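You operate a simulated robot arm through the tools that you are given. There is no shell and no other tool. Be economical: measure what you need, move in short steps, check, and stop when the job is done.

Carry out the task below with a simulated two-armed robot. There is one attempt and no reset: what you move stays moved.

## Task
Close the RINSE bottle and crate it; twist the other two open.
Fine: hold each bottle to turn its cap; the RINSE bottle upright in the blue crate; the CLEANER and RELEASE bottles stay on the table; nothing dropped, broken or left on. Set down upright: what you pick out.

The check looks at the end state, three seconds after you hand in, the way a careful person would. Anything else that was tipped, shoved, dropped, spilled or broken makes it a failure. Lids that push on must go on centred and level and be pressed home; caps that screw on are set level and turned clockwise until they are tight.

## Robot
Two 7-joint arms with two-finger parallel grippers on one trunk, on a base that drives. Base frame: it is fixed to the floor where the robot stands at the start and does not move with it; the origin is under the middle of the robot, x ahead of it, y to its left, z up; the surface under the hand at the start is at about z = 880. Lengths are in mm, angles in rad, forces in N, time in s.
The left shoulder is at the start at [70, 188, 1329], the right one opposite. With the tool pointing down near the work surface each hand reaches from about 180 to 780 mm from the robot's upright axis, wherever it stands, measured 20 degrees to its own side. Places, roughly: something [500, 800, 900]; steel work table [600, 400, 900]. Payload 3.91 kg a hand.
The tool frame of a hand sits at the grasp point between the pads (the TCP): z along the fingers, y along the line on which they close. The tips reach 30 mm beyond it. The gripper opens to 110 mm. The fingers are 20 mm wide and 10 mm thick; the gripper's body (48 by 112 mm) begins 55 mm behind the TCP.
Orientation is told as [roll, pitch, yaw] about the base's x, y, z axes, in that order, counted from this pose: with the fingers straight down and closing along the base's y, the tool's x points along the base's -x, its y along +y and its z along -z.

## Interface
- The arms move only by the tool nudge_tool. It takes "left_increments", "right_increments" or both (then of equal length, played together; a hand with none holds still); each is a list of rows, each a list of 3 entries, a list of its own where there are three numbers: the turn, a rotation vector about the tool's x, y, z in rad, then the shift along the tool's x, y, z in mm, then the opening, from 0 (shut) to 1 (fully open). In form: [[[wx, wy, wz], [dx, dy, dz], fingers], ...]. A call has 1 to 12 rows; each row is the pose to reach, as a shift and turn from the pose commanded when the call began, along the tool's axes at that moment. Each row takes 0.2 s and may step no farther than 50 mm and 0.15 rad from the row before; otherwise, or with a gripper value out of range, the whole call is refused. A pose out of reach is approached as far as the arm can. The call stops where the force on the tool passes 50 N (or 10 N more than at its start, if that is more) or the arm is blocked; 0.2 s more then pass. Each finger travels about 72 mm/s and halts on what it meets, pressing with about 36 N; the grip force reading is that of the motor and also rises with nothing between the fingers. The clock runs only during rows and for 0.2 s after the last one: add rows that repeat a pose to give the fingers time. The reply holds the time, the measured pose of the TCP, the force on the tool along the base axes, the opening and the grip force, in the units named above and with some noise, with the torque about the TCP (base axes, N m) and any sound that the robot's microphone picked up, and new pictures: "show" is both (left out), scene, wrist or none (wrist: the cameras of the hands that moved).
- Cameras (640 x 400 px; columns grow to the right, rows downward): "scene" is now at [130.1, 45.6, 1545.4]; the picture's right is [0.45, -0.89, 0.00], its down [-0.67, -0.34, -0.66] and it looks along [0.59, 0.30, -0.75] (base axes); focal length 214 px, centre (320, 200). "left" rides on the left gripper at [72, -17, -103] in its tool frame; the picture's right is [0.23, 0.97, 0.00], its down [-0.76, 0.18, -0.62] and it looks along [-0.61, 0.14, 0.78] (tool axes); focal length 222 px, centre (320, 200). "right" rides on the right gripper at [73, 17, -103] in its tool frame; the picture's right is [-0.23, 0.97, 0.00], its down [-0.76, -0.18, -0.62] and it looks along [-0.61, -0.14, 0.78] (tool axes); focal length 222 px, centre (320, 200). There is no depth. A picture from a camera that has moved, and an enlarged one, comes with that camera's place and axes in the base frame and with its lens. The place of the scene camera against the robot may be out by one fixed shift of up to 25 mm in any direction.
- lift_body(by): slides the trunk up (or, below 0, down) by that many mm; the arms and the scene camera ride with it, the base frame stays. It gives what a move gives, with no picture.
- base_move(legs): drives the robot by 1 to 6 legs, each [ahead, turn to the left] in mm and rad, along the robot's own axes; the way and the turn of a leg run together, so that a leg with both is an arc; at most 1500 mm and 3.142 rad a leg. The arms and the cameras ride along, it lands a little off, and it stops where it bumps. It gives what a move gives, and a new picture of the scene camera.
- pan_tilt(pan, tilt): turns the head with the scene camera to pan (to the left, within 1.501 rad either way) and tilt (down, from -0.506 to 1.204), counted from straight ahead of the robot. It gives what a move gives, and a new picture of the scene camera.
- close_up(camera, box): a new picture of the part [left, top, right, bottom] of that camera's present view, enlarged. It takes no simulated time.
- job_done(): hands the job in; it is judged then, once.

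Go step by step. Nothing tells you exact positions but the pictures and the camera data: compare them with the known pose of the tool, close in by small moves and look again before you grip or let go. The budget is 120 turns and 260 pictures, counting those below and the enlarged ones. Unless the task says otherwise, let go and move clear before handing in, and close with one line.

The tools are called as a command line: name --argument value ..., lists and objects as JSON in quotes. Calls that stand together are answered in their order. nudge_tool: Moves the arms, as the interface text tells. Its arguments: {"type":"object","properties":{"left_increments":{"type":"array"},"right_increments":{"type":"array"},"show":{"type":"string","enum":["both","scene","wrist","none"]}},"required":[]} The other tools are called the same way: lift_body (by) slides the trunk up or down; base_move (legs) drives the base; pan_tilt (pan, tilt) turns the head that bears the scene camera; close_up (camera, box) takes an enlarged picture of a part of a camera's view; job_done () hands the job in.

At the start:

```text
time_s: 0.0
left_eef_pos: [393.1, 459.9, 1419.4]
left_tool_rot: [-0.001, -0.001, 0.002]
left_force: [0.0, -0.2, 0.1]
left_torque: [0.0, -0.04, 0.0]
left_grip_width: 110.0
left_grip_force: 0.0
right_eef_pos: [384.5, 41.7, 1359.4]
right_tool_rot: [-0.001, 0.0, -0.001]
right_force: [0.6, -0.3, -0.3]
right_torque: [0.01, 0.04, -0.03]
right_grip_width: 109.8
right_grip_force: 0.1
trunk travel left (down, up): [-839.0, 101.0]
robot x, y, heading: [0.6, -1.0, -0.002]
head pan, tilt: [0.466, 0.85]
```

scene: 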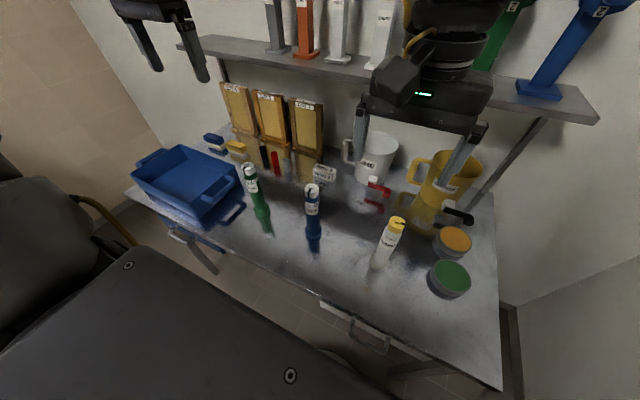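
right: 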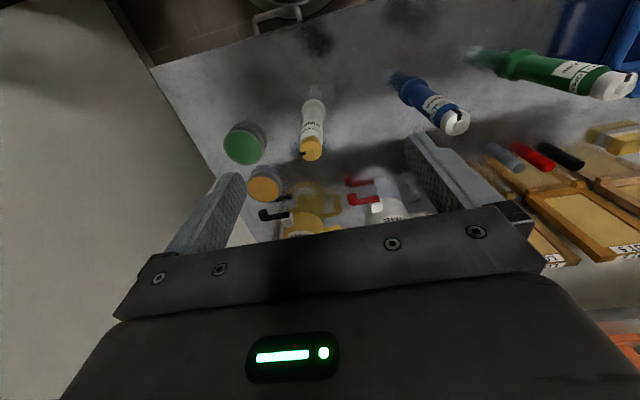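
left: 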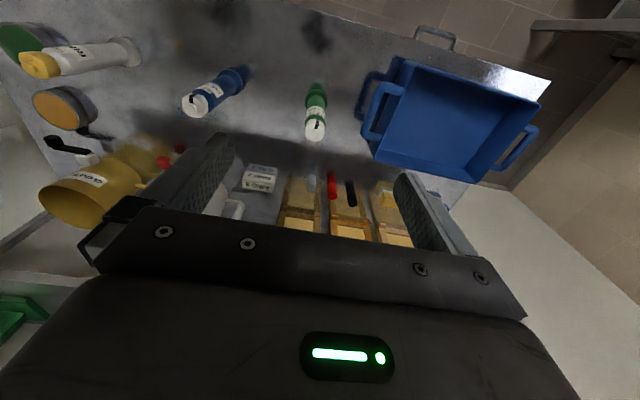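

I see three bottles (green, blue, white/yellow) on the table and a blue crate on the left. I'll enlarge the pictures to read labels and caps.

close_up --camera "scene" --box '[220, 140, 340, 260]'

close_up --camera "scene" --box '[350, 170, 480, 300]'

close_up --camera "left" --box '[170, 50, 350, 160]'

close_up --camera "right" --box '[270, 40, 640, 180]'

```text
3.33 times, centred on (280, 200) of scene
camera zoom: at [130.1, 45.6, 1545.4], right [0.45, -0.89, 0.0], down [-0.67, -0.34, -0.66], along [0.59, 0.3, -0.75], focal length 715 px, centre (453, 200)
```

zoom: 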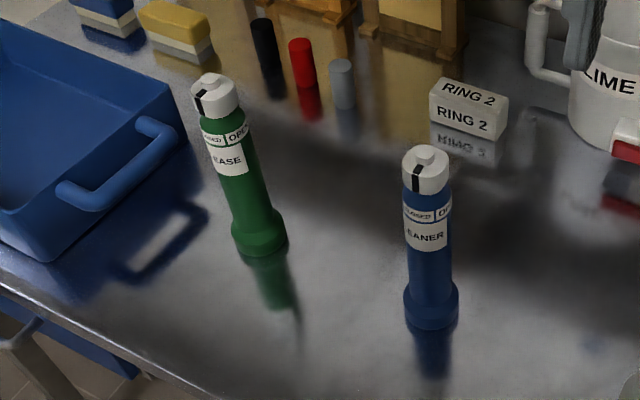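

```text
3.08 times, centred on (415, 235) of scene
camera zoom: at [130.1, 45.6, 1545.4], right [0.45, -0.89, 0.0], down [-0.67, -0.34, -0.66], along [0.59, 0.3, -0.75], focal length 660 px, centre (28, 92)
```

zoom: 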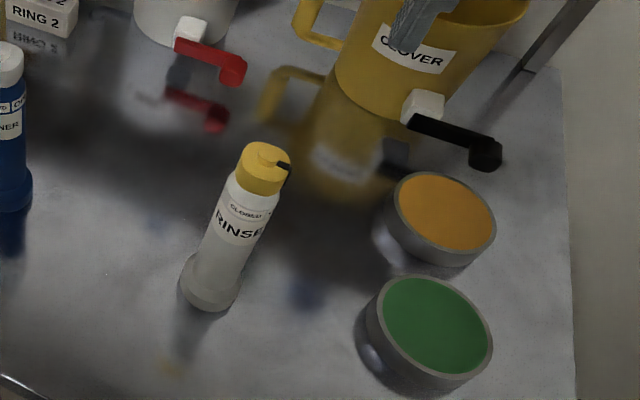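

```text
3.56 times, centred on (260, 105) of left
camera zoom: at [320.1, 443.3, 1523.4], right [-0.23, 0.97, 0.0], down [0.76, 0.18, 0.62], along [0.61, 0.14, -0.78], focal length 790 px, centre (533, 538)
```

zoom: 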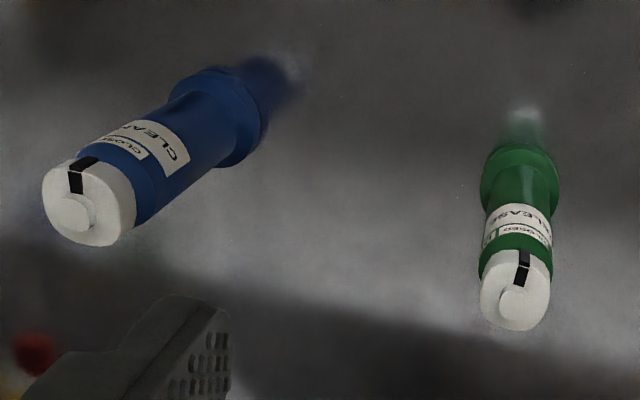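

```text
1.73 times, centred on (455, 110) of right
camera zoom: at [312.6, 58.4, 1463.2], right [0.23, 0.97, 0.0], down [0.76, -0.18, 0.62], along [0.61, -0.14, -0.78], focal length 384 px, centre (86, 356)
```

zoom: 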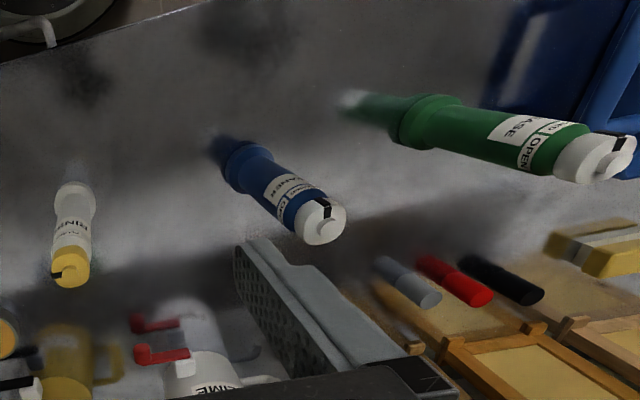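

The bottles stand near x≈495 at y≈488 (RELEASE), 260 (CLEANER) and 15 (RINSE), with tops at about z 1115. RELEASE and CLEANER have their marks at CLOSED. The left hand will hold each body, tilted near horizontal, while the right hand turns the cap from above. I'm bringing the left hand to a stand-off before CLEANER first.

nudge_tool --left_increments '[[[0, -0.1, 0], [2, -18, 35], 1], [[0, -0.2, 0], [4, -36, 70], 1], [[0, -0.3, 0], [6, -54, 105], 1], [[0, -0.4, 0], [8, -72, 140], 1], [[0, -0.5, 0], [10, -90, 175], 1], [[0, -0.6, 0], [12, -108, 210], 1], [[0, -0.7, 0], [14, -126, 245], 1], [[0, -0.8, 0], [16, -144, 280], 1], [[0, -0.9, 0], [18, -162, 315], 1], [[0, -1.0, 0], [20, -180, 350], 1], [[0, -1.1, 0], [22, -200, 385], 1], [[0, -1.1, 0], [22, -200, 385], 1]]' --right_increments '[[[0, 0, 0], [0, -10, 10], 1], [[0, 0, 0], [0, -20, 20], 1], [[0, 0, 0], [0, -30, 30], 1], [[0, 0, 0], [0, -40, 40], 1], [[0, 0, 0], [0, -40, 40], 1], [[0, 0, 0], [0, -40, 40], 1], [[0, 0, 0], [0, -40, 40], 1], [[0, 0, 0], [0, -40, 40], 1], [[0, 0, 0], [0, -40, 40], 1], [[0, 0, 0], [0, -40, 40], 1], [[0, 0, 0], [0, -40, 40], 1], [[0, 0, 0], [0, -40, 40], 1]]'

```text
time_s: 2.6
left_eef_pos: [477.6, 307.2, 1096.7]
left_tool_rot: [0.021, -1.069, 0.003]
left_force: [0.1, 0.6, 0.3]
left_torque: [0.0, -0.01, -0.04]
left_grip_width: 109.8
left_grip_force: 0.0
left hand out of reach, approached as far as the arm can: row 5, 6, 7, 8, 9, 10, 11, 12
right_eef_pos: [383.7, 5.9, 1320.7]
right_tool_rot: [-0.004, -0.001, 0.002]
right_force: [-0.1, 0.1, 0.3]
right_torque: [-0.05, -0.01, -0.02]
right_grip_width: 110.0
right_grip_force: 0.0
trunk travel left (down, up): [-839.0, 101.0]
robot x, y, heading: [0.7, 0.3, 0.002]
head pan, tilt: [0.466, 0.85]
camera scene: at [129.2, 49.8, 1545.3], right [0.45, -0.89, 0.0], down [-0.67, -0.34, -0.66], along [0.59, 0.29, -0.75], focal length 214 px, centre (320, 200)
camera right: at [311.4, 22.8, 1423.2], right [0.23, 0.97, 0.0], down [0.76, -0.17, 0.62], along [0.61, -0.14, -0.78], focal length 222 px, centre (320, 200)
camera left: at [353.3, 287.2, 1082.7], right [-0.13, 0.97, -0.19], down [-0.18, 0.16, 0.97], along [0.97, 0.16, 0.16], focal length 222 px, centre (320, 200)
```

scene: 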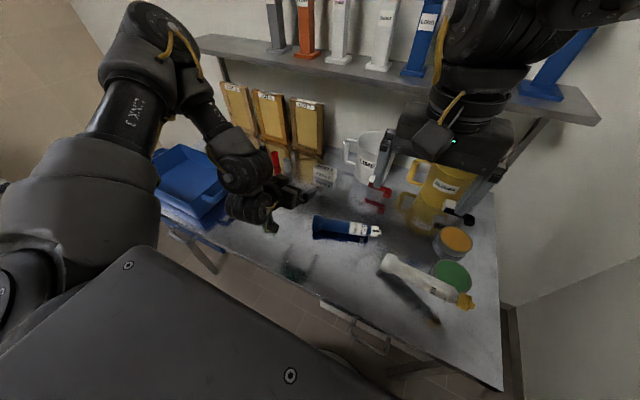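
right: 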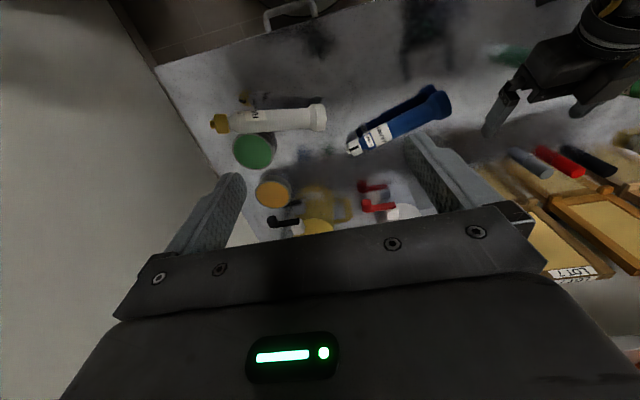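
left: 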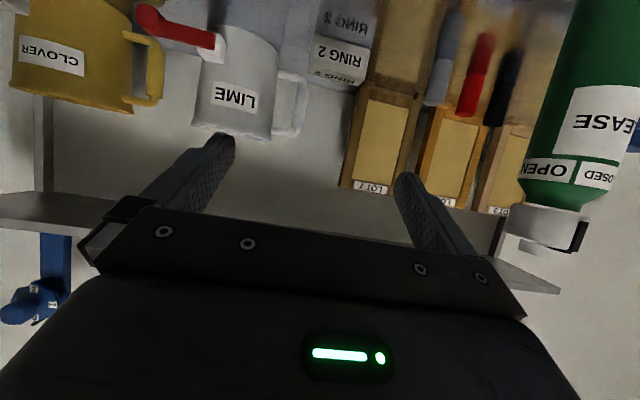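

The left arm could not reach the commanded pose and swung forward, and two bottles (CLEANER and RINSE) now lie on the table. RELEASE still stands. I'll look closely before moving anything else.

close_up --camera "scene" --box '[200, 150, 340, 250]'

close_up --camera "scene" --box '[300, 200, 500, 330]'

close_up --camera "right" --box '[190, 60, 640, 180]'

```text
4.00 times, centred on (270, 200) of scene
camera zoom: at [129.2, 49.8, 1545.3], right [0.45, -0.89, 0.0], down [-0.67, -0.34, -0.66], along [0.59, 0.29, -0.75], focal length 858 px, centre (520, 200)
```

zoom: 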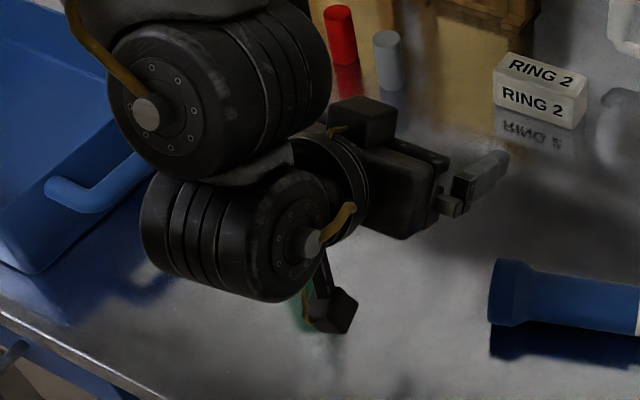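

```text
3.08 times, centred on (400, 265) of scene
camera zoom: at [129.2, 49.8, 1545.3], right [0.45, -0.89, 0.0], down [-0.67, -0.34, -0.66], along [0.59, 0.29, -0.75], focal length 660 px, centre (74, 0)
```

zoom: 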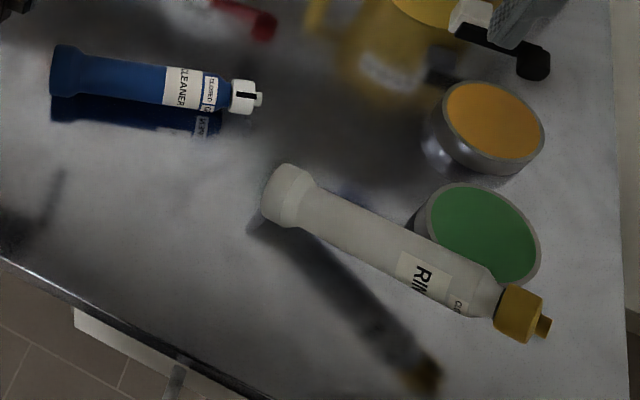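

```text
1.42 times, centred on (415, 120) of right
camera zoom: at [311.4, 22.8, 1423.2], right [0.23, 0.97, 0.0], down [0.76, -0.17, 0.62], along [0.61, -0.14, -0.78], focal length 316 px, centre (185, 314)
```

zoom: 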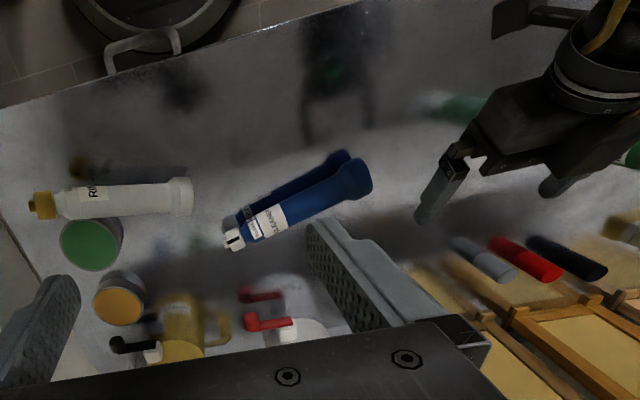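

RINSE seems to lean on the green dish and CLEANER lies flat. I'll raise the left hand straight up to clear the area and check what moved.

nudge_tool --left_increments '[[[0, 0, 0], [-18, 0, -10], 1], [[0, 0, 0], [-36, 0, -20], 1], [[0, 0, 0], [-54, 0, -30], 1], [[0, 0, 0], [-72, 0, -40], 1], [[0, 0, 0], [-90, 0, -50], 1], [[0, 0, 0], [-108, 0, -60], 1]]' --show "scene"

```text
time_s: 4.0
left_eef_pos: [514.9, 307.9, 1205.5]
left_tool_rot: [-0.01, -1.101, 0.012]
left_force: [-0.1, 1.1, 0.1]
left_torque: [-0.02, 0.01, -0.02]
left_grip_width: 109.8
left_grip_force: 0.0
left hand out of reach, approached as far as the arm can: row 1, 2, 3, 4, 5, 6
right_eef_pos: [382.7, 8.1, 1320.1]
right_tool_rot: [-0.005, -0.002, 0.004]
right_force: [0.6, 0.1, 0.5]
right_torque: [-0.02, -0.01, 0.03]
right_grip_width: 109.9
right_grip_force: 0.1
trunk travel left (down, up): [-839.0, 101.0]
robot x, y, heading: [0.4, -0.6, 0.001]
head pan, tilt: [0.466, 0.85]
camera scene: at [128.2, 51.3, 1545.3], right [0.45, -0.89, 0.0], down [-0.67, -0.34, -0.66], along [0.59, 0.29, -0.75], focal length 214 px, centre (320, 200)
```

scene: 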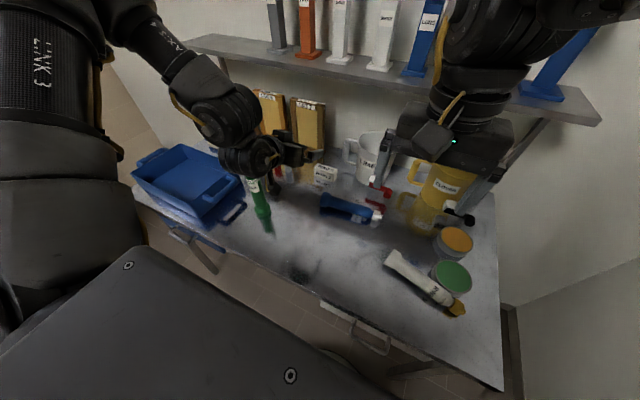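

CLEANER has rolled back against the LIME jug and RINSE rests against the green dish. I'll back the base off 150 mm so that tilted-hand poses are within reach, then look again.

base_move --legs '[[-150, 0]]'

nudge_tool --left_increments '[[[0, 0.1, 0], [0, 20, 0], 1], [[0, 0.2, 0], [0, 40, 0], 1], [[0, 0.3, 0], [0, 60, 0], 1], [[0, 0.4, 0], [0, 80, 0], 1], [[0, 0.5, 0], [0, 80, 0], 1], [[0, 0.5, 0], [0, 80, 0], 1]]' --show "both"

```text
time_s: 5.3
left_eef_pos: [373.6, 302.2, 1204.6]
left_tool_rot: [-0.001, -1.099, -0.001]
left_force: [0.1, -0.6, 0.3]
left_torque: [-0.02, 0.01, -0.03]
left_grip_width: 110.1
left_grip_force: 0.0
right_eef_pos: [242.0, 3.0, 1318.4]
right_tool_rot: [0.0, 0.001, -0.001]
right_force: [-0.2, 0.6, 0.0]
right_torque: [-0.02, 0.02, 0.01]
right_grip_width: 110.2
right_grip_force: 0.1
trunk travel left (down, up): [-839.0, 101.0]
robot x, y, heading: [-142.8, 0.6, 0.004]
head pan, tilt: [0.466, 0.85]
camera scene: at [-12.7, 46.0, 1545.2], right [0.45, -0.89, 0.0], down [-0.67, -0.34, -0.66], along [0.59, 0.3, -0.75], focal length 214 px, centre (320, 200)
```

scene: 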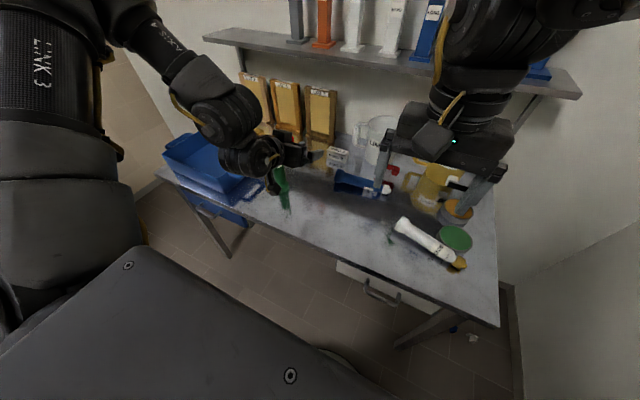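

```text
time_s: 6.8
left_eef_pos: [371.1, 380.3, 1205.0]
left_tool_rot: [0.001, -0.6, -0.004]
left_force: [-0.6, -0.6, -0.3]
left_torque: [0.01, -0.01, 0.02]
left_grip_width: 110.0
left_grip_force: 0.1
right_eef_pos: [239.5, 0.7, 1319.4]
right_tool_rot: [-0.001, 0.0, 0.001]
right_force: [0.8, 0.1, -0.3]
right_torque: [0.02, 0.0, -0.03]
right_grip_width: 109.9
right_grip_force: 0.0
trunk travel left (down, up): [-839.0, 101.0]
robot x, y, heading: [-141.6, 0.4, -0.005]
head pan, tilt: [0.466, 0.85]
camera scene: at [-14.9, 44.7, 1545.4], right [0.45, -0.89, 0.0], down [-0.67, -0.34, -0.66], along [0.59, 0.3, -0.75], focal length 214 px, centre (320, 200)
camera left: at [252.5, 364.1, 1250.2], right [-0.19, 0.97, -0.13], down [0.28, 0.18, 0.94], along [0.94, 0.14, -0.3], focal length 222 px, centre (320, 200)
```

scene: 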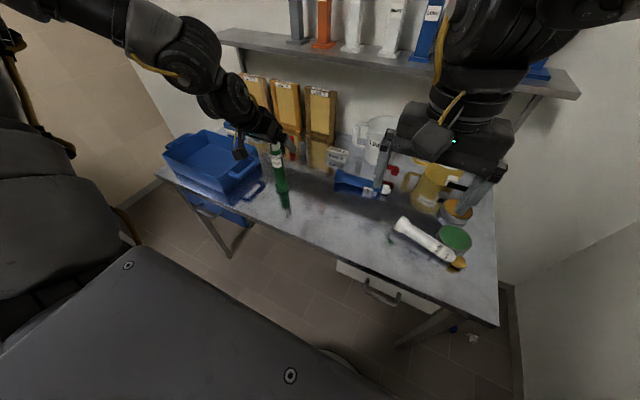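
left: 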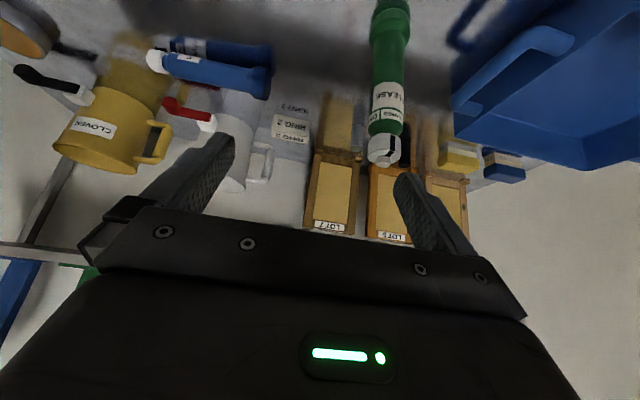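

RELEASE stands untouched. I'll enlarge the two lying bottles and the small things on the floor.

close_up --camera "scene" --box '[320, 150, 420, 210]'

close_up --camera "scene" --box '[380, 190, 490, 280]'

close_up --camera "scene" --box '[420, 300, 510, 360]'

close_up --camera "left" --box '[120, 20, 440, 180]'

```text
6.40 times, centred on (370, 180) of scene
camera zoom: at [-14.9, 44.7, 1545.4], right [0.45, -0.89, 0.0], down [-0.67, -0.34, -0.66], along [0.59, 0.3, -0.75], focal length 1373 px, centre (0, 328)
```

zoom: 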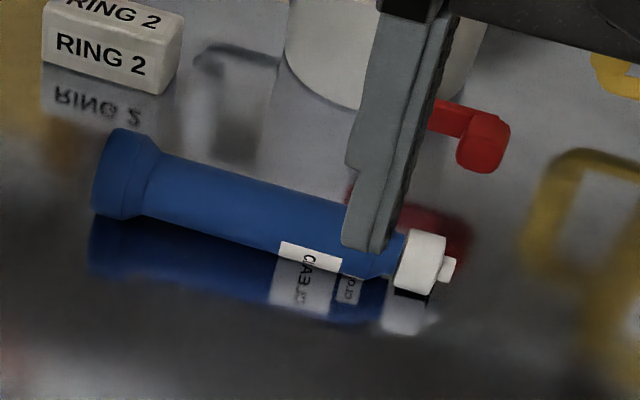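

```text
4.44 times, centred on (435, 235) of scene
camera zoom: at [-14.9, 44.7, 1545.4], right [0.45, -0.89, 0.0], down [-0.67, -0.34, -0.66], along [0.59, 0.3, -0.75], focal length 953 px, centre (-191, 44)
```

zoom: 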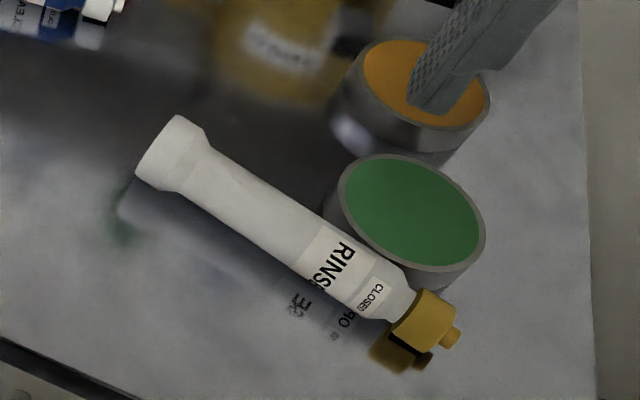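

```text
6.67 times, centred on (465, 330) of scene
camera zoom: at [-14.9, 44.7, 1545.4], right [0.45, -0.89, 0.0], down [-0.67, -0.34, -0.66], along [0.59, 0.3, -0.75], focal length 1430 px, centre (-647, -667)
```

zoom: 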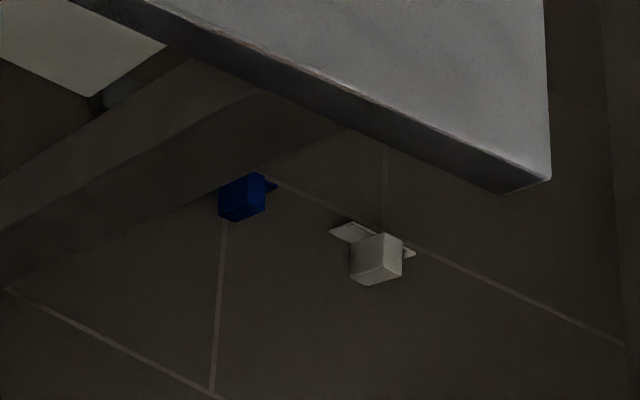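

```text
2.00 times, centred on (280, 100) of left
camera zoom: at [252.5, 364.1, 1250.2], right [-0.19, 0.97, -0.13], down [0.28, 0.18, 0.94], along [0.94, 0.14, -0.3], focal length 444 px, centre (400, 400)
```

zoom: 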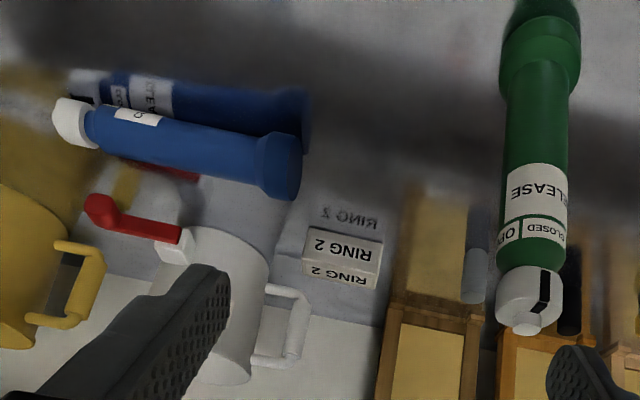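

RINSE lies from about (495,-25) to cap (435,-235), touching the green dish; CLEANER lies near x≈640. The wrist view shows the scene camera is off by roughly (-18,-15) mm. I'll turn the base slightly right and move the right arm out of the way, so that the left hand can lift RINSE and stand it up.

base_move --legs '[[0, -0.3]]'

nudge_tool --right_increments '[[[0, 0, 0], [0, -40, 0], 1], [[0, 0, 0], [0, -80, 0], 1], [[0, 0, 0], [0, -120, 0], 1], [[0, 0, 0], [0, -160, 0], 1], [[0, 0, 0], [0, -200, 0], 1]]' --left_increments '[[[0, 0.12, 0], [0, -30, 0], 1], [[0, 0.24, 0], [0, -60, 0], 1], [[0, 0.36, 0], [0, -90, 0], 1], [[0, 0.48, 0], [0, -120, 0], 1], [[0, 0.6, 0], [0, -150, 0], 1]]' --show "both"

```text
time_s: 8.1
left_eef_pos: [460.8, 212.0, 1204.5]
left_tool_rot: [-0.001, -0.6, -0.3]
left_force: [-0.1, 0.5, 0.4]
left_torque: [0.0, 0.03, 0.04]
left_grip_width: 109.9
left_grip_force: 0.0
right_eef_pos: [222.9, -110.1, 1319.6]
right_tool_rot: [0.0, 0.0, -0.301]
right_force: [0.4, 0.4, -0.3]
right_torque: [-0.04, 0.01, 0.02]
right_grip_width: 110.1
right_grip_force: 0.1
trunk travel left (down, up): [-839.0, 101.0]
robot x, y, heading: [-144.2, -0.6, -0.303]
head pan, tilt: [0.466, 0.85]
camera scene: at [-9.5, 9.8, 1545.4], right [0.16, -0.99, 0.0], down [-0.74, -0.12, -0.66], along [0.65, 0.11, -0.75], focal length 214 px, centre (320, 200)
```

scene: 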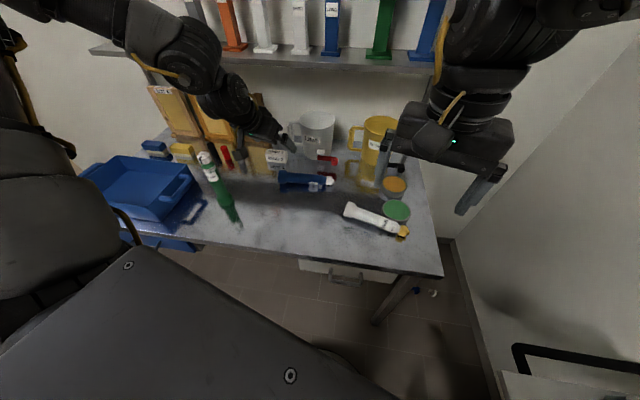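

```text
time_s: 9.3
left_eef_pos: [411.1, 82.5, 1201.4]
left_tool_rot: [-0.004, -0.001, -0.3]
left_force: [0.1, 0.0, 0.1]
left_torque: [0.01, -0.03, 0.01]
left_grip_width: 110.0
left_grip_force: 0.0
left hand out of reach, approached as far as the arm can: row 5
right_eef_pos: [160.7, -302.6, 1319.4]
right_tool_rot: [0.002, -0.004, -0.298]
right_force: [-1.2, -0.3, -0.9]
right_torque: [0.04, -0.01, -0.02]
right_grip_width: 110.1
right_grip_force: 0.1
trunk travel left (down, up): [-839.0, 101.0]
robot x, y, heading: [-144.8, -3.1, -0.303]
head pan, tilt: [0.466, 0.85]
camera scene: at [-10.9, 7.4, 1545.5], right [0.16, -0.99, 0.0], down [-0.74, -0.12, -0.66], along [0.65, 0.11, -0.75], focal length 214 px, centre (320, 200)
camera right: at [96.7, -265.5, 1423.4], right [0.5, 0.86, 0.0], down [0.67, -0.39, 0.63], along [0.54, -0.31, -0.78], focal length 222 px, centre (320, 200)
camera left: at [336.7, 88.6, 1306.1], right [0.07, 1.0, 0.0], down [0.78, -0.05, 0.62], along [0.62, -0.05, -0.78], focal length 222 px, centre (320, 200)
```

scene: 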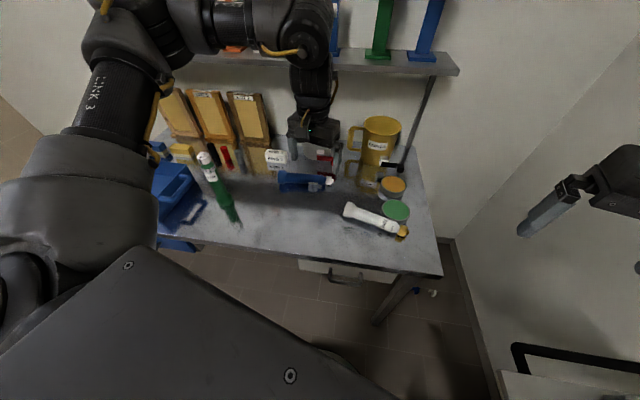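
right: 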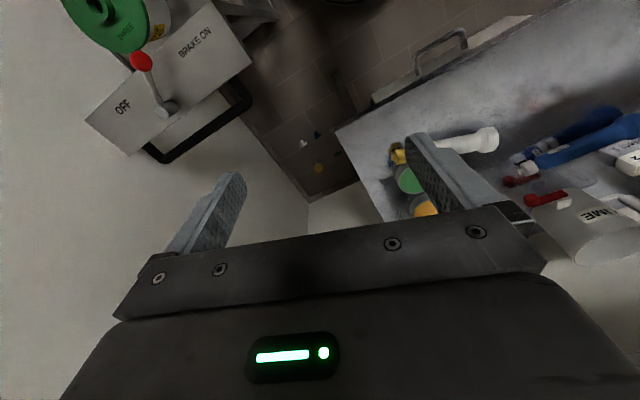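
left: 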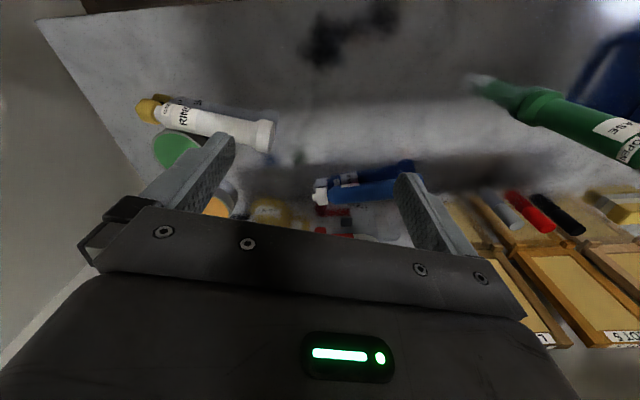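

RINSE measured from the left wrist view: base (489,-22), cap end (437,-238). I'm moving the left hand above its body and turning the fingers across it.

nudge_tool --left_increments '[[[0, 0, 0.137], [-10, -17, 13], 1], [[0, 0, 0.274], [-20, -34, 26], 1], [[0, 0, 0.411], [-30, -51, 39], 1], [[0, 0, 0.548], [-41, -68, 52], 1], [[0, 0, 0.685], [-51, -85, 65], 1], [[0, 0, 0.822], [-61, -102, 78], 1], [[0, 0, 0.959], [-71, -119, 91], 1], [[0, 0, 1.096], [-81, -135, 104], 1], [[0, 0, 1.233], [-92, -152, 117], 1], [[0, 0, 1.37], [-102, -169, 130], 1], [[0, 0, 1.506], [-112, -186, 143], 1], [[0, 0, 1.506], [-112, -186, 143], 1]]' --show "both"

```text
time_s: 11.9
left_eef_pos: [411.9, 86.7, 1133.7]
left_tool_rot: [0.002, 0.0, -1.81]
left_force: [-0.4, 0.5, 0.1]
left_torque: [0.02, 0.01, -0.04]
left_grip_width: 109.8
left_grip_force: 0.0
left hand out of reach, approached as far as the arm can: row 1, 2, 3, 4, 5, 6, 7, 8, 9, 10, 11, 12
right_eef_pos: [161.7, -302.5, 1318.7]
right_tool_rot: [0.0, -0.002, -0.303]
right_force: [0.5, -0.1, 0.7]
right_torque: [-0.01, 0.0, -0.02]
right_grip_width: 110.0
right_grip_force: 0.0
trunk travel left (down, up): [-839.0, 101.0]
robot x, y, heading: [-141.0, 0.6, -0.302]
head pan, tilt: [0.466, 0.85]
camera scene: at [-9.8, 8.6, 1545.4], right [0.16, -0.99, 0.0], down [-0.74, -0.12, -0.66], along [0.65, 0.11, -0.75], focal length 214 px, centre (320, 200)
camera left: at [412.2, 161.3, 1237.4], right [1.0, -0.01, 0.0], down [-0.01, -0.78, 0.63], along [-0.01, -0.63, -0.78], focal length 222 px, centre (320, 200)
```

scene: 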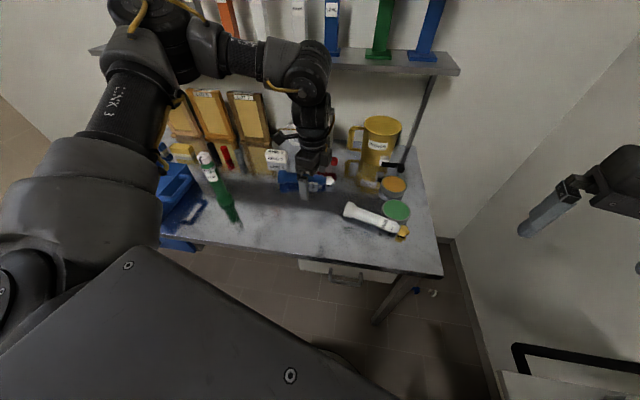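
left: 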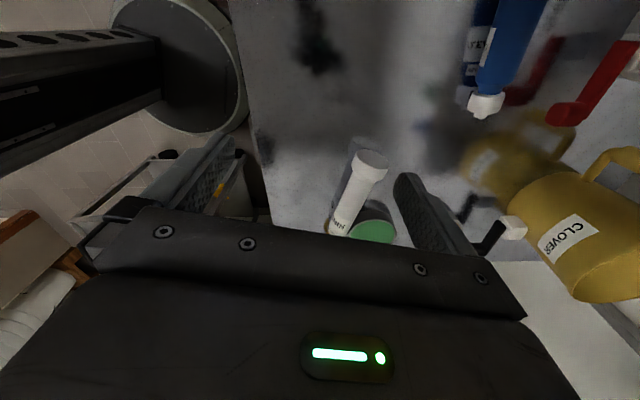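

The left hand turned but could not shift right while this high. I'll test whether the lateral reach is better lower down, over free table.

nudge_tool --left_increments '[[[0, 0, 0], [0, 0, 40], 1], [[0, 0, 0], [0, 0, 80], 1], [[0, 0, 0], [-15, 3, 110], 1], [[0, 0, 0], [-30, 7, 110], 1], [[0, 0, 0], [-45, 10, 110], 1], [[0, 0, 0], [-60, 14, 110], 1]]' --show "none"

```text
time_s: 13.3
left_eef_pos: [397.7, 109.5, 1065.9]
left_tool_rot: [0.003, -0.002, -1.807]
left_force: [-0.2, -0.5, -0.1]
left_torque: [-0.02, -0.01, 0.0]
left_grip_width: 110.1
left_grip_force: 0.1
left hand out of reach, approached as far as the arm can: row 1, 2, 3, 4, 5, 6
right_eef_pos: [161.2, -302.7, 1320.1]
right_tool_rot: [-0.001, 0.0, -0.302]
right_force: [-0.2, -0.6, 0.5]
right_torque: [-0.01, 0.01, -0.02]
right_grip_width: 110.2
right_grip_force: 0.0
trunk travel left (down, up): [-839.0, 101.0]
robot x, y, heading: [-140.9, -0.6, -0.309]
head pan, tilt: [0.466, 0.85]
```

Lower down the left arm is pushed back even more, so it seems limited across the body. I'll take the left arm out to its own side and try the right arm over RINSE.

nudge_tool --left_increments '[[[0, 0, -0.14], [15, 0, -12], 1], [[0, 0, -0.28], [30, 0, -24], 1], [[0, 0, -0.42], [45, 0, -36], 1], [[0, 0, -0.56], [60, 0, -48], 1], [[0, 0, -0.7], [75, 0, -60], 1], [[0, 0, -0.84], [90, 0, -72], 1], [[0, 0, -0.98], [105, 0, -84], 1], [[0, 0, -1.12], [120, 0, -96], 1], [[0, 0, -1.26], [135, 0, -108], 1], [[0, 0, -1.4], [150, 0, -120], 1]]' --right_increments '[[[0, 0, 0], [-23, 25, 10], 1], [[0, 0, 0], [-47, 50, 20], 1], [[0, 0, 0], [-70, 75, 40], 1], [[0, 0, 0], [-94, 100, 60], 1], [[0, 0, 0], [-118, 125, 85], 1], [[0, 0, 0], [-142, 150, 110], 1], [[0, 0, 0], [-166, 175, 135], 1], [[0, 0, 0], [-190, 200, 155], 1], [[0, 0, 0], [-214, 228, 175], 1], [[0, 0, 0], [-237, 256, 195], 1]]' --show "both"

```text
time_s: 15.5
left_eef_pos: [424.0, 259.2, 1184.1]
left_tool_rot: [-0.003, -0.001, -0.405]
left_force: [0.1, 0.4, -0.7]
left_torque: [0.0, 0.01, 0.01]
left_grip_width: 109.8
left_grip_force: 0.0
right_eef_pos: [443.7, -132.0, 1130.4]
right_tool_rot: [0.0, -0.002, -0.304]
right_force: [1.0, -1.0, -0.7]
right_torque: [-0.03, -0.01, -0.02]
right_grip_width: 109.9
right_grip_force: 0.0
right hand out of reach, approached as far as the arm can: row 10
trunk travel left (down, up): [-839.0, 101.0]
robot x, y, heading: [-144.5, -0.6, -0.302]
head pan, tilt: [0.466, 0.85]
camera scene: at [-9.0, 10.6, 1545.4], right [0.16, -0.99, 0.0], down [-0.74, -0.12, -0.66], along [0.65, 0.11, -0.75], focal length 214 px, centre (320, 200)
camera right: at [380.4, -94.9, 1232.9], right [0.51, 0.86, 0.0], down [0.67, -0.4, 0.62], along [0.54, -0.32, -0.78], focal length 222 px, centre (320, 200)
camera left: at [350.7, 272.7, 1288.0], right [0.18, 0.98, 0.0], down [0.77, -0.14, 0.62], along [0.61, -0.11, -0.78], focal length 222 px, centre (320, 200)
```

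scene: 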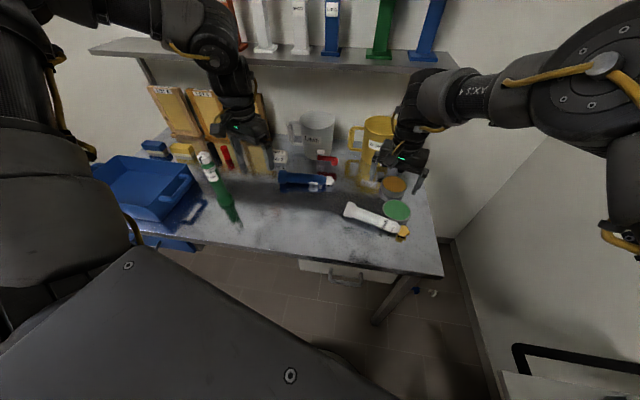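
right: 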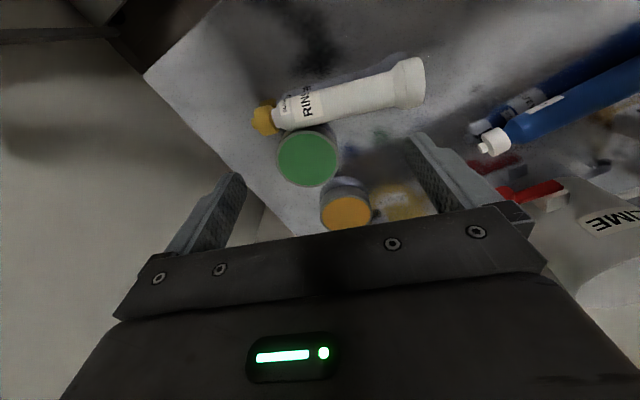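
left: 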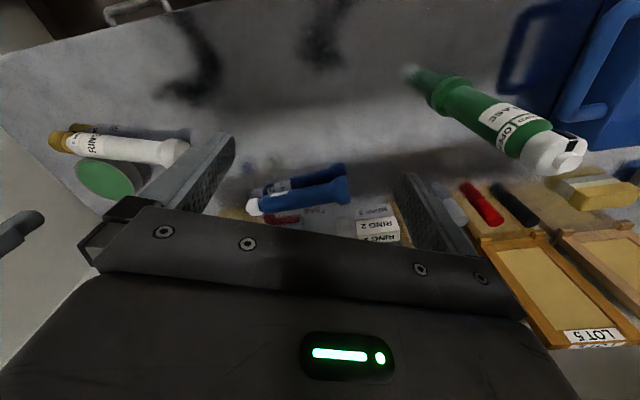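

The right arm reaches nearly there with the base turned away. Turning the base back left puts RINSE in the right arm's comfortable zone; then I move the right hand above it with the fingers turned across the bottle.

base_move --legs '[[0, 0.33]]'

```text
time_s: 16.9
left_eef_pos: [312.0, 425.0, 1185.6]
left_tool_rot: [0.0, 0.0, -0.079]
left_force: [-0.3, 0.5, -0.1]
left_torque: [0.01, -0.01, 0.0]
left_grip_width: 110.2
left_grip_force: 0.0
right_eef_pos: [455.0, 61.2, 1129.2]
right_tool_rot: [0.005, -0.002, 0.025]
right_force: [0.0, -0.7, 0.2]
right_torque: [-0.03, -0.01, -0.01]
right_grip_width: 110.1
right_grip_force: 0.0
trunk travel left (down, up): [-839.0, 101.0]
robot x, y, heading: [-146.3, -2.5, 0.028]
head pan, tilt: [0.466, 0.85]
camera scene: at [-14.9, 47.1, 1545.4], right [0.47, -0.88, 0.0], down [-0.66, -0.35, -0.66], along [0.58, 0.31, -0.75], focal length 214 px, centre (320, 200)
```

scene: 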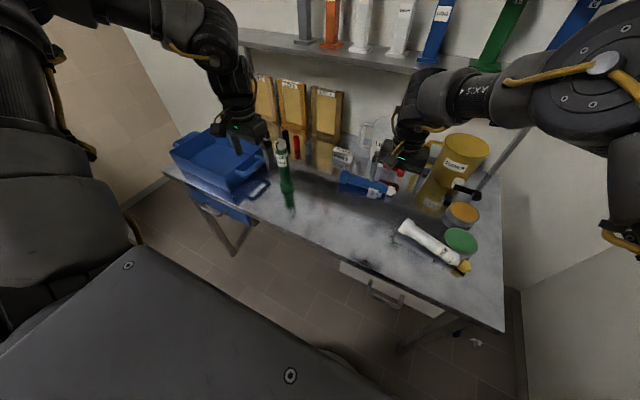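

Now the right hand goes over the RINSE body with its fingers turned across it.

nudge_tool --right_increments '[[[0, 0, 0.15], [0, -17, 0], 1], [[0, 0, 0.3], [0, -34, 0], 1], [[0, 0, 0.45], [0, -51, 5], 1], [[0, 0, 0.6], [-1, -68, 10], 1], [[0, 0, 0.75], [-1, -85, 15], 1], [[0, 0, 0.9], [-2, -102, 20], 1], [[0, 0, 1.05], [-2, -119, 25], 1], [[0, 0, 1.2], [-3, -136, 30], 1], [[0, 0, 1.35], [-3, -153, 35], 1], [[0, 0, 1.5], [-3, -170, 40], 1], [[0, 0, 1.65], [-3, -190, 45], 1], [[0, 0, 1.8], [-3, -190, 50], 1]]' --show "both"

```text
time_s: 19.6
left_eef_pos: [312.5, 426.7, 1185.3]
left_tool_rot: [0.0, 0.0, -0.082]
left_force: [-0.6, 0.1, 0.5]
left_torque: [-0.01, 0.01, 0.0]
left_grip_width: 110.2
left_grip_force: 0.0
right_eef_pos: [463.0, -126.8, 1079.7]
right_tool_rot: [0.003, 0.002, -1.779]
right_force: [-0.1, -0.6, -0.3]
right_torque: [0.01, -0.01, 0.04]
right_grip_width: 109.9
right_grip_force: 0.0
trunk travel left (down, up): [-839.0, 101.0]
robot x, y, heading: [-148.8, 1.8, 0.027]
head pan, tilt: [0.466, 0.85]
camera scene: at [-15.1, 48.9, 1545.4], right [0.47, -0.88, 0.0], down [-0.66, -0.35, -0.66], along [0.58, 0.31, -0.75], focal length 214 px, centre (320, 200)
camera right: at [494.8, -60.1, 1183.1], right [0.91, -0.42, 0.0], down [-0.33, -0.71, 0.62], along [-0.26, -0.56, -0.78], focal length 222 px, centre (320, 200)
```

scene: 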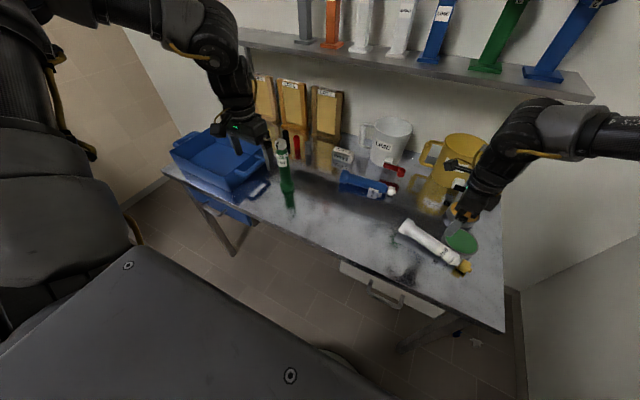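
right: 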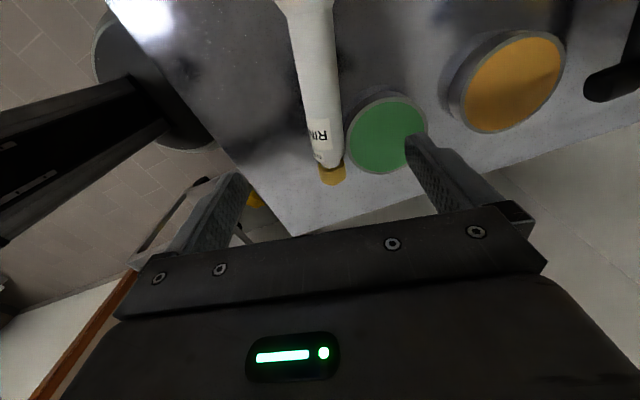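

The right hand is above RINSE. I'll shift 15 mm toward its base to clear the green dish, tilt slightly, narrow the fingers and go down to just above it.

nudge_tool --right_increments '[[[0, 0.05, 0.02], [5, 0, 20], 0.7], [[0, 0.1, 0.05], [13, 1, 45], 0.6], [[0, 0.15, 0.05], [13, 1, 70], 0.6], [[0, 0.2, 0.05], [13, 1, 95], 0.6], [[0, 0.2, 0.05], [13, 1, 110], 0.6], [[0, 0.2, 0.05], [13, 1, 110], 0.6]]' --show "both"

close_up --camera "scene" --box '[380, 180, 500, 290]'

```text
time_s: 20.9
left_eef_pos: [310.1, 427.9, 1185.2]
left_tool_rot: [-0.003, 0.001, -0.082]
left_force: [-0.4, 0.0, -0.4]
left_torque: [-0.02, 0.0, 0.0]
left_grip_width: 110.0
left_grip_force: 0.0
right_eef_pos: [464.7, -114.3, 970.2]
right_tool_rot: [-0.003, 0.203, -1.825]
right_force: [0.1, 0.4, -0.1]
right_torque: [0.02, 0.02, -0.01]
right_grip_width: 66.0
right_grip_force: 0.1
trunk travel left (down, up): [-839.0, 101.0]
robot x, y, heading: [-146.4, 3.2, 0.03]
head pan, tilt: [0.466, 0.85]
camera scene: at [-15.9, 49.4, 1545.4], right [0.47, -0.88, 0.0], down [-0.66, -0.35, -0.66], along [0.58, 0.31, -0.75], focal length 214 px, centre (320, 200)
camera right: at [494.9, -70.3, 1086.0], right [0.89, -0.46, -0.05], down [-0.39, -0.8, 0.46], along [-0.25, -0.39, -0.89], focal length 222 px, centre (320, 200)
```

scene: 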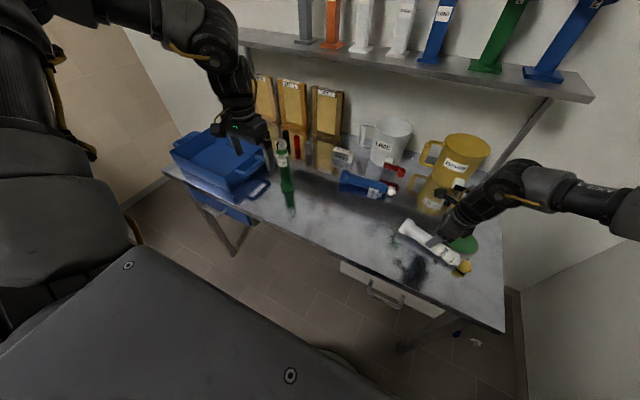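
right: 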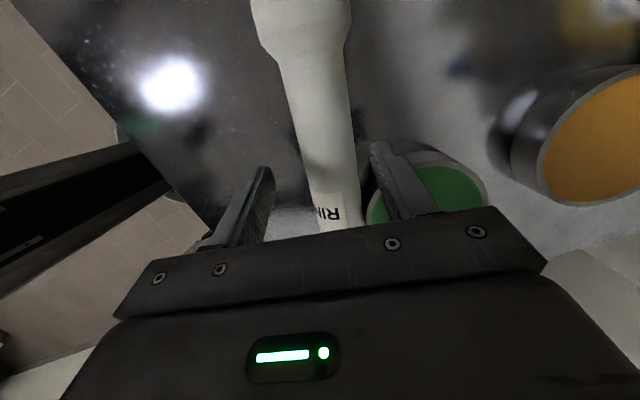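

```text
3.64 times, centred on (440, 235) of scene
camera zoom: at [-15.9, 49.4, 1545.4], right [0.47, -0.88, 0.0], down [-0.66, -0.35, -0.66], along [0.58, 0.31, -0.75], focal length 780 px, centre (-116, 73)
```

zoom: 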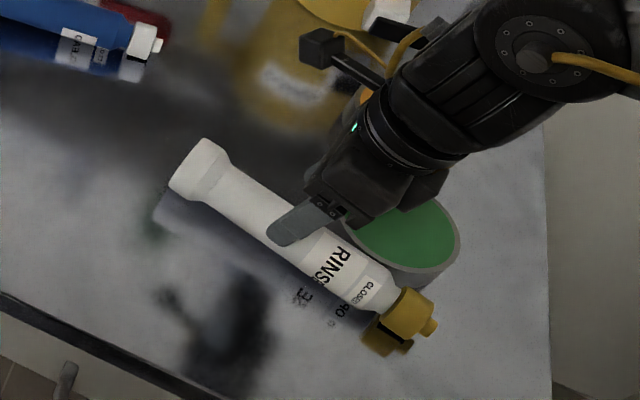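

The bottle axis is about 7 mm to the tool's +y side. I correct that, lower the hand to z≈920 with the fingers straddling the bottle, then close.

nudge_tool --right_increments '[[[0, 0, 0], [0, 7, 0], 0.54], [[0, 0, 0], [-3, 7, 15], 0.54], [[0, 0, 0], [-6, 7, 30], 0.54], [[0, 0, 0], [-8, 7, 40], 0.54], [[0, 0, 0], [-10, 7, 49], 0.54], [[0, 0, 0], [-10, 7, 49], 0.54]]' --show "both"

close_up --camera "scene" --box '[380, 180, 500, 290]'

```text
time_s: 22.4
left_eef_pos: [311.3, 426.1, 1183.9]
left_tool_rot: [0.001, -0.001, -0.081]
left_force: [-0.3, -0.5, 0.5]
left_torque: [-0.06, -0.02, -0.02]
left_grip_width: 109.9
left_grip_force: 0.2
right_eef_pos: [474.0, -116.1, 917.9]
right_tool_rot: [-0.004, 0.202, -1.825]
right_force: [0.5, 0.3, -0.2]
right_torque: [0.02, -0.05, 0.02]
right_grip_width: 59.3
right_grip_force: 0.1
trunk travel left (down, up): [-839.0, 101.0]
robot x, y, heading: [-141.8, -0.7, 0.032]
head pan, tilt: [0.466, 0.85]
camera scene: at [-15.5, 48.6, 1545.4], right [0.47, -0.88, 0.0], down [-0.66, -0.35, -0.66], along [0.58, 0.31, -0.75], focal length 214 px, centre (320, 200)
camera right: at [503.6, -73.0, 1034.5], right [0.89, -0.46, -0.05], down [-0.39, -0.8, 0.46], along [-0.25, -0.39, -0.89], focal length 222 px, centre (320, 200)
```

scene: 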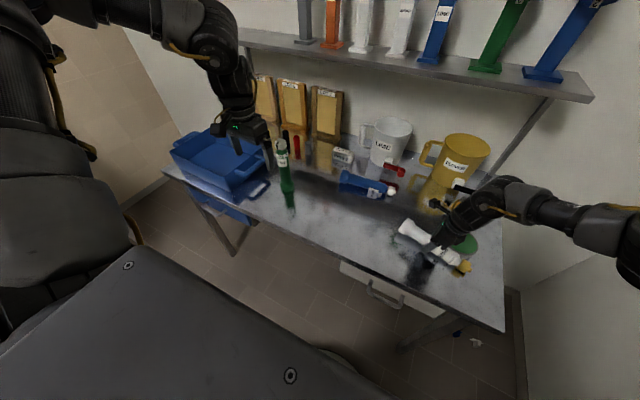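
right: 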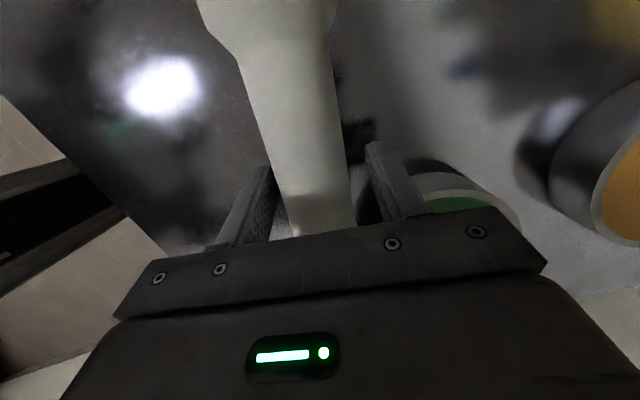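

```text
3.64 times, centred on (440, 235) of scene
camera zoom: at [-15.5, 48.6, 1545.4], right [0.47, -0.88, 0.0], down [-0.66, -0.35, -0.66], along [0.58, 0.31, -0.75], focal length 780 px, centre (-116, 73)
```

zoom: 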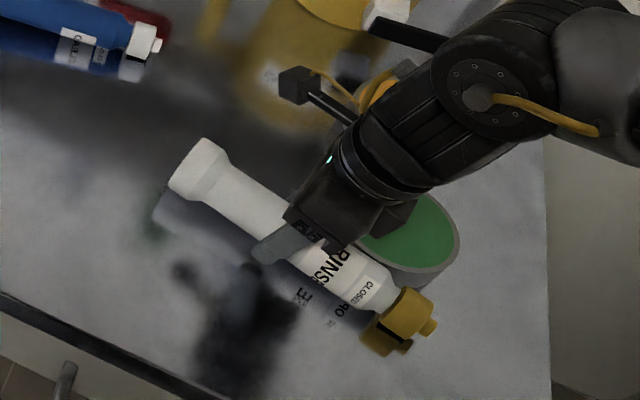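

The fingers straddle the bottle. I close the grip.

nudge_tool --right_increments '[[[0, 0, 0], [0, 0, 0], 0.45], [[0, 0, 0], [0, 0, 0], 0.3], [[0, 0, 0], [0, 0, 0], 0.2], [[0, 0, 0], [0, 0, 0], 0.1], [[0, 0, 0], [0, 0, 0], 0.1]]' --show "wrist"

```text
time_s: 23.6
left_eef_pos: [311.4, 426.3, 1185.8]
left_tool_rot: [-0.001, 0.001, -0.08]
left_force: [-0.1, 0.0, 1.0]
left_torque: [-0.01, -0.02, 0.0]
left_grip_width: 109.8
left_grip_force: 0.0
right_eef_pos: [472.7, -116.2, 918.9]
right_tool_rot: [-0.003, 0.203, -1.825]
right_force: [0.4, -0.1, -0.3]
right_torque: [0.11, 0.01, -0.02]
right_grip_width: 43.1
right_grip_force: 36.0
trunk travel left (down, up): [-839.0, 101.0]
robot x, y, heading: [-148.2, 0.4, 0.026]
head pan, tilt: [0.466, 0.85]
camera right: at [503.9, -73.1, 1034.6], right [0.89, -0.46, -0.05], down [-0.39, -0.8, 0.46], along [-0.25, -0.39, -0.89], focal length 222 px, centre (320, 200)
```

right: 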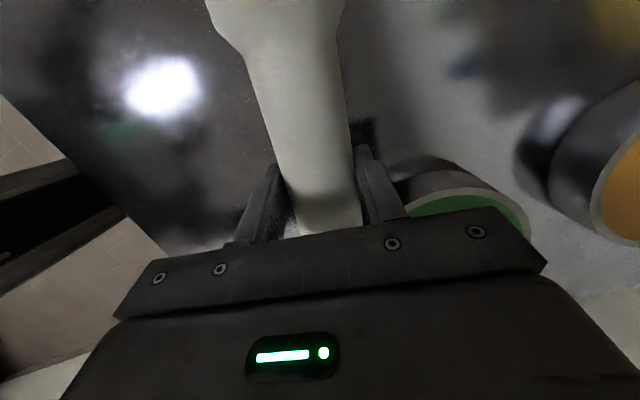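

Gripped (43 mm). I lift it straight up.

nudge_tool --right_increments '[[[0, 0, 0], [4, 0, -20], 0.1], [[0, 0, 0], [10, 0, -50], 0.1], [[0, 0, 0], [17, 0, -85], 0.1], [[0, 0, 0], [24, 0, -120], 0.1], [[0, 0, 0], [31, 0, -155], 0.1], [[0, 0, 0], [38, 0, -190], 0.1]]' --show "both"

```text
time_s: 24.9
left_eef_pos: [311.0, 426.0, 1185.3]
left_tool_rot: [0.0, -0.001, -0.08]
left_force: [-0.2, -0.5, 0.5]
left_torque: [-0.02, -0.04, -0.02]
left_grip_width: 110.2
left_grip_force: 0.1
right_eef_pos: [475.2, -119.3, 1113.4]
right_tool_rot: [-0.004, 0.203, -1.826]
right_force: [-0.3, 0.3, -2.3]
right_torque: [0.0, 0.0, -0.01]
right_grip_width: 43.1
right_grip_force: 36.3
trunk travel left (down, up): [-839.0, 101.0]
robot x, y, heading: [-141.7, 2.7, 0.026]
head pan, tilt: [0.466, 0.85]
camera scene: at [-16.3, 49.1, 1545.4], right [0.47, -0.88, 0.0], down [-0.66, -0.35, -0.66], along [0.58, 0.31, -0.75], focal length 214 px, centre (320, 200)
camera right: at [505.0, -74.5, 1229.8], right [0.89, -0.46, -0.05], down [-0.39, -0.8, 0.46], along [-0.25, -0.39, -0.89], focal length 222 px, centre (320, 200)
```

scene: 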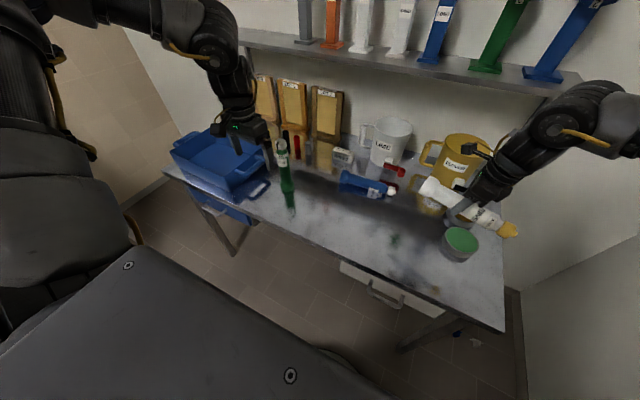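
right: 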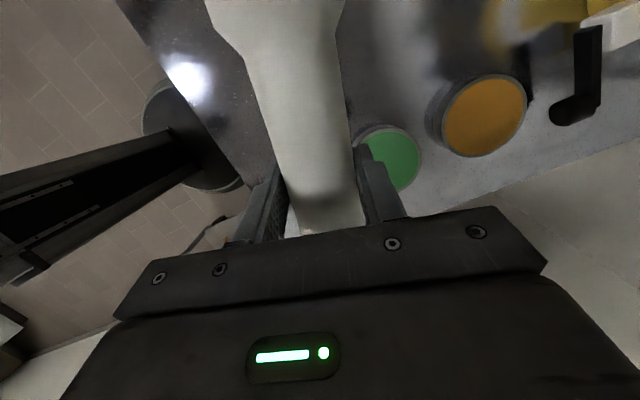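

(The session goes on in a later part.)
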